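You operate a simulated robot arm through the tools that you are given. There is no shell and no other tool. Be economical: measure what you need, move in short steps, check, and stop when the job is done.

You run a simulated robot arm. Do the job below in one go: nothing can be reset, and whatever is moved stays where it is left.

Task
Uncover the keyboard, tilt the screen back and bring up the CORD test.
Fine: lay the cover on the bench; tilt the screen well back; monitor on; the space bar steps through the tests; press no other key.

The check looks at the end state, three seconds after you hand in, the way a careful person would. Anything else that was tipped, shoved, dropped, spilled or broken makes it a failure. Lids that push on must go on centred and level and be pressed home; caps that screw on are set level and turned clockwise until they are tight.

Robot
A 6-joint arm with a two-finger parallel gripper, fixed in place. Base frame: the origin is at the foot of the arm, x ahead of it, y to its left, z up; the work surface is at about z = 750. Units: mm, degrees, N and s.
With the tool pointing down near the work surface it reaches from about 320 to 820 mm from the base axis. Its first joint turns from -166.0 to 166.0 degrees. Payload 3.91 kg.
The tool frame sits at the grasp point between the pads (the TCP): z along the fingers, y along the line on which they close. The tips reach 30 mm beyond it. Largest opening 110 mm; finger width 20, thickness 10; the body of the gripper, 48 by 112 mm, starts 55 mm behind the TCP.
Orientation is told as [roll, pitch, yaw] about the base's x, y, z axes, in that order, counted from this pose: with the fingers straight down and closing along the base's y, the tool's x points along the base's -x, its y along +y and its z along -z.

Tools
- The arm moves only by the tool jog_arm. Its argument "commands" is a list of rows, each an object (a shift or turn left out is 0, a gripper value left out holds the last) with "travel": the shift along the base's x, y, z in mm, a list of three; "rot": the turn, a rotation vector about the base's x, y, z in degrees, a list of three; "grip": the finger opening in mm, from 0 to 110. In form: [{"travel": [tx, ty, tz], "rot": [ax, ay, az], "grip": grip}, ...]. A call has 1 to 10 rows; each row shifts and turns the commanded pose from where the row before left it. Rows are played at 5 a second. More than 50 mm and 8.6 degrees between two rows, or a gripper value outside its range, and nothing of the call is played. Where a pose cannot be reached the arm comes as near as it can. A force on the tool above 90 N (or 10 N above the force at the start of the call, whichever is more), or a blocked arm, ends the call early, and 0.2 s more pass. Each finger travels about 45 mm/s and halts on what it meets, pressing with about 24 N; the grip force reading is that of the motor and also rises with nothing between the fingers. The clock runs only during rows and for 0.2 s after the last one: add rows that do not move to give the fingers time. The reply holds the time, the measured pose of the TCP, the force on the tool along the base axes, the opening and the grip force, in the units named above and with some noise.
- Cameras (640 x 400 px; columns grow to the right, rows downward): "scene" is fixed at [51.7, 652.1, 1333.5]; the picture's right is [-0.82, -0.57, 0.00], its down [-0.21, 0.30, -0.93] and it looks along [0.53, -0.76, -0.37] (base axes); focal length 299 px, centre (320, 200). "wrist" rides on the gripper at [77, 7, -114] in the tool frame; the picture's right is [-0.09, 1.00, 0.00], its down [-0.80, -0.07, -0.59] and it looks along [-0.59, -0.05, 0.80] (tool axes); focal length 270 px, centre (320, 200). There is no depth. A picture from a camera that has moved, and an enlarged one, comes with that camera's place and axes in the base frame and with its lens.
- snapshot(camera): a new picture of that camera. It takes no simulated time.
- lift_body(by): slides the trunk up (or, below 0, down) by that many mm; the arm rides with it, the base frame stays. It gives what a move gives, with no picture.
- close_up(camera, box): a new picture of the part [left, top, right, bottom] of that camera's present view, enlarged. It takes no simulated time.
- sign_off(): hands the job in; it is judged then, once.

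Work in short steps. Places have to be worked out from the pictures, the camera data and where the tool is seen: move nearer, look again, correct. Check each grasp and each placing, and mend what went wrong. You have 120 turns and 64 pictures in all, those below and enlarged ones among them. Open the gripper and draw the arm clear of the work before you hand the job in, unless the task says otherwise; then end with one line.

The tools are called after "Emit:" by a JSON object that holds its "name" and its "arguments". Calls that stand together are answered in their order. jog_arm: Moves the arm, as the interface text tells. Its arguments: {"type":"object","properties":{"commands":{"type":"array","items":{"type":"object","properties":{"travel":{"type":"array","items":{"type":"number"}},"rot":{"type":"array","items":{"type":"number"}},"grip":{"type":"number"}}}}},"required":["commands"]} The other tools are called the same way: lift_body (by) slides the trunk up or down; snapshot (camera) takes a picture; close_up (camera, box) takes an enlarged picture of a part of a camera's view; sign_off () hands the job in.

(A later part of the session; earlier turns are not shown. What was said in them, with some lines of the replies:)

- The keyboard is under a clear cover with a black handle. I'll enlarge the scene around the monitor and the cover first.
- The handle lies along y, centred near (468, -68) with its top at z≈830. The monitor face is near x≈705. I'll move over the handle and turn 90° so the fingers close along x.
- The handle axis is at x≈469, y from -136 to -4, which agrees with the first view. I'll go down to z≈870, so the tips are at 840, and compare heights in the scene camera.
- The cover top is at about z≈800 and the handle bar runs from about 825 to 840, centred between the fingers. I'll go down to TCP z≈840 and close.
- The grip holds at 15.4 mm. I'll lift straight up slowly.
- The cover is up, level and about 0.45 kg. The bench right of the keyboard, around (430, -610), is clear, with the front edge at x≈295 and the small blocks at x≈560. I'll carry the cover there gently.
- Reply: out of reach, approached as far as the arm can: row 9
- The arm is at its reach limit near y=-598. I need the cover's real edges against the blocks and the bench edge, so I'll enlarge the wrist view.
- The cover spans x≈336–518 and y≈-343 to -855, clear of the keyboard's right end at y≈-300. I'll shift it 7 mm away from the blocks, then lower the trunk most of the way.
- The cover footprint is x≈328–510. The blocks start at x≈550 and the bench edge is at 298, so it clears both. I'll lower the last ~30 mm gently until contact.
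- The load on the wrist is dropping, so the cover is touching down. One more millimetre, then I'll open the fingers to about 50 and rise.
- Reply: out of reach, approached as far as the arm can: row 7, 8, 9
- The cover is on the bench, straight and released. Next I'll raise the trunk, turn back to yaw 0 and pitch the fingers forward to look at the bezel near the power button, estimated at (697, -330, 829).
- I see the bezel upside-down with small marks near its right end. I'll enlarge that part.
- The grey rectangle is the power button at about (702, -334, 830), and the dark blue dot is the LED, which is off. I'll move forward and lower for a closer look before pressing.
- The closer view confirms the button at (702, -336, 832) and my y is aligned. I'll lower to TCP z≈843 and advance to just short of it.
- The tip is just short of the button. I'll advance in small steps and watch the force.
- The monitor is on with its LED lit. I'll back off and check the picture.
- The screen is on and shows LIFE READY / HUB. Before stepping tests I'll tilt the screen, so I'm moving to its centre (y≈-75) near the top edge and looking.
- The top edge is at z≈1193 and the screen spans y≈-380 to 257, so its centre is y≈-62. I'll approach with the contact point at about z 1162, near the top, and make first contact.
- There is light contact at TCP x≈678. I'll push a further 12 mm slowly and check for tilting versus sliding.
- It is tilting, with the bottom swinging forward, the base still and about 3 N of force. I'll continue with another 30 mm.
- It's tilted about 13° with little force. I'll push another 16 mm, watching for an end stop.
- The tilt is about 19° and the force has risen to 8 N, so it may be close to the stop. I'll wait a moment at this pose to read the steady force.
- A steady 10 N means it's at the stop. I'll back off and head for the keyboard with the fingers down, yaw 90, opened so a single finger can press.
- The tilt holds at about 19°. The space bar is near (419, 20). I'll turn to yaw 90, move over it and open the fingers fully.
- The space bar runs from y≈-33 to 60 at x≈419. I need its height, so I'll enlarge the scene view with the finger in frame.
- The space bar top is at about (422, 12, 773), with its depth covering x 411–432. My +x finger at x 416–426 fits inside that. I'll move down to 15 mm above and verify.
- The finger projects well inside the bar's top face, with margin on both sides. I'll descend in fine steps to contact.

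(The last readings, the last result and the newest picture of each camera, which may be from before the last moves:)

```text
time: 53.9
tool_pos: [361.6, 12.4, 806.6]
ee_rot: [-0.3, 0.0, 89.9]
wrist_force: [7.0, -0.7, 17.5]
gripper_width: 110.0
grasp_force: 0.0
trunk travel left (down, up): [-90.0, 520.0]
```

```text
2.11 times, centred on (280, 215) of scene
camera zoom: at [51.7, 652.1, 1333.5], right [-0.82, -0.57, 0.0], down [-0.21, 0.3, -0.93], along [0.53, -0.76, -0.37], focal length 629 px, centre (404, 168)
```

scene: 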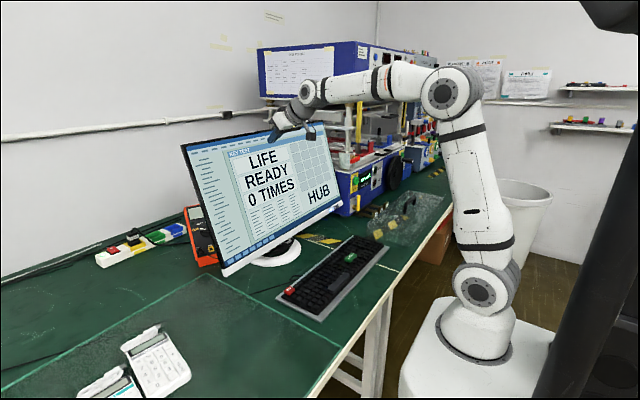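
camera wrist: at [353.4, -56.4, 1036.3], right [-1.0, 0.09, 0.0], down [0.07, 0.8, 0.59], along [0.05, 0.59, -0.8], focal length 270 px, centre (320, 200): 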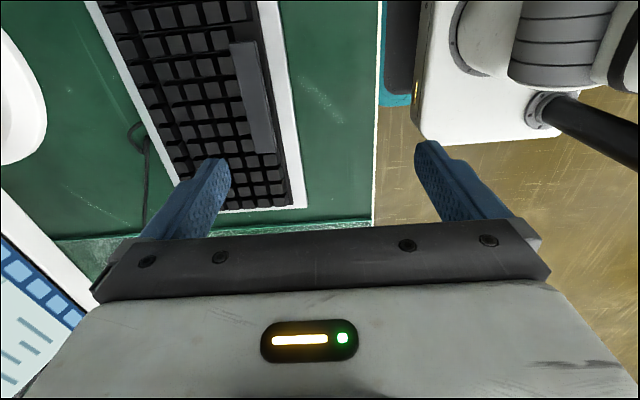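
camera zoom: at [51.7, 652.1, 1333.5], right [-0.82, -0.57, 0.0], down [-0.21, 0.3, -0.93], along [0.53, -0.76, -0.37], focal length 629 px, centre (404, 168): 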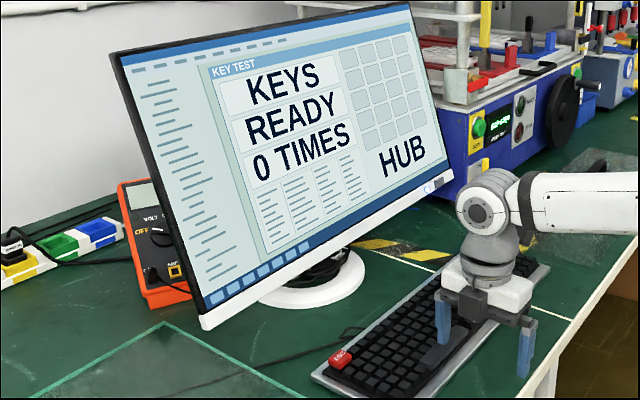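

One press stepped LIFE to KEYS, and the bar bottoms out at TCP z≈806. I'll release and press again to the same depth, a little lighter.

Emit:
{"name": "jog_arm", "arguments": {"commands": [{"travel": [0, 0, 6]}, {"travel": [0, 0, 6]}, {"travel": [0, 0, 0]}]}}

Emit:
{"name": "jog_arm", "arguments": {"commands": [{"travel": [0, 0, -6]}, {"travel": [0, 0, -5]}, {"travel": [0, 0, 0]}, {"travel": [0, 0, 5]}, {"travel": [0, 0, 6]}, {"travel": [0, 0, 0]}]}}

Emit:
{"name": "close_up", "arguments": {"camera": "scene", "box": [180, 120, 380, 310]}}

```text
time: 54.7
tool_pos: [361.5, 12.1, 817.7]
ee_rot: [0.1, 0.0, 90.0]
wrist_force: [0.8, -0.4, 0.2]
gripper_width: 109.9
grasp_force: 0.0
trunk travel left (down, up): [-90.0, 520.0]
```

```text
time: 56.1
tool_pos: [361.3, 13.0, 817.5]
ee_rot: [0.1, 0.0, 90.0]
wrist_force: [-0.5, 0.8, -0.2]
gripper_width: 110.1
grasp_force: 0.1
trunk travel left (down, up): [-90.0, 520.0]
```

```text
2.11 times, centred on (280, 215) of scene
camera zoom: at [51.7, 652.1, 1333.5], right [-0.82, -0.57, 0.0], down [-0.21, 0.3, -0.93], along [0.53, -0.76, -0.37], focal length 629 px, centre (404, 168)
```

zoom: 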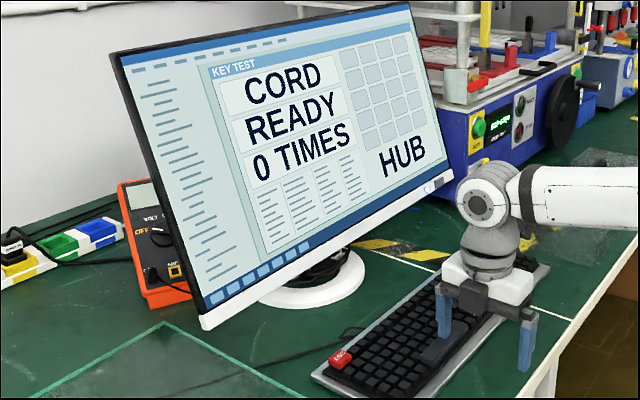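

The screen now shows CORD READY. I'll draw straight up clear of the keyboard and do a final check.

Emit:
{"name": "jog_arm", "arguments": {"commands": [{"travel": [0, 0, 20]}, {"travel": [0, 0, 40]}, {"travel": [0, 0, 40]}, {"travel": [0, 0, 0]}]}}

Emit:
{"name": "lift_body", "arguments": {"by": 300}}

Emit:
{"name": "snapshot", "arguments": {"camera": "scene"}}

Emit:
{"name": "close_up", "arguments": {"camera": "scene", "box": [180, 120, 460, 320]}}

```text
time: 57.1
tool_pos: [360.5, 12.3, 917.7]
ee_rot: [0.0, -0.1, 90.0]
wrist_force: [0.6, -0.2, -0.1]
gripper_width: 110.0
grasp_force: 0.1
trunk travel left (down, up): [-90.0, 520.0]
```

```text
time: 60.1
tool_pos: [360.8, 12.8, 1219.0]
ee_rot: [0.0, 0.0, 90.0]
wrist_force: [0.5, 0.0, 0.4]
gripper_width: 109.9
grasp_force: 0.1
trunk travel left (down, up): [-390.0, 220.0]
```

```text
21 pictures are left
```

scene: 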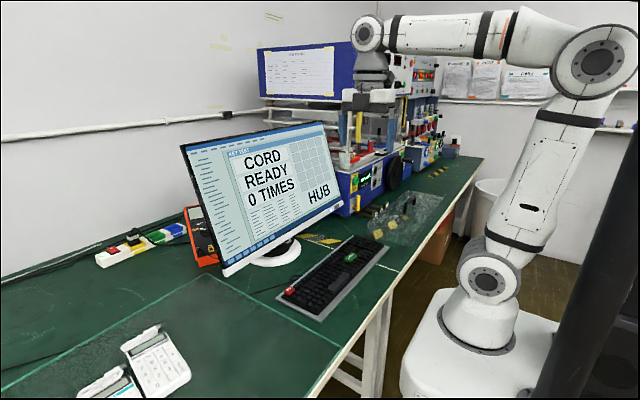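

```text
2.00 times, centred on (320, 220) of scene
camera zoom: at [51.7, 652.1, 1333.5], right [-0.82, -0.57, 0.0], down [-0.21, 0.3, -0.93], along [0.53, -0.76, -0.37], focal length 597 px, centre (320, 160)
```

zoom: 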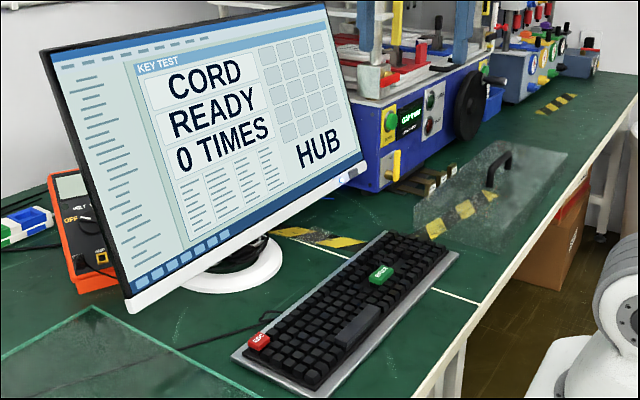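

Everything is in place: the cover lies flat on the bench, the screen is tilted back and on, CORD is shown, and the arm is clear with the gripper open. I'm handing in.

Emit:
{"name": "sign_off", "arguments": {}}

```text
The job is handed in.
```

The keyboard is uncovered with its cover flat on the bench, the screen is on and tilted back about 19° to its stop, and it shows the CORD test after two presses of the space bar and no other key.
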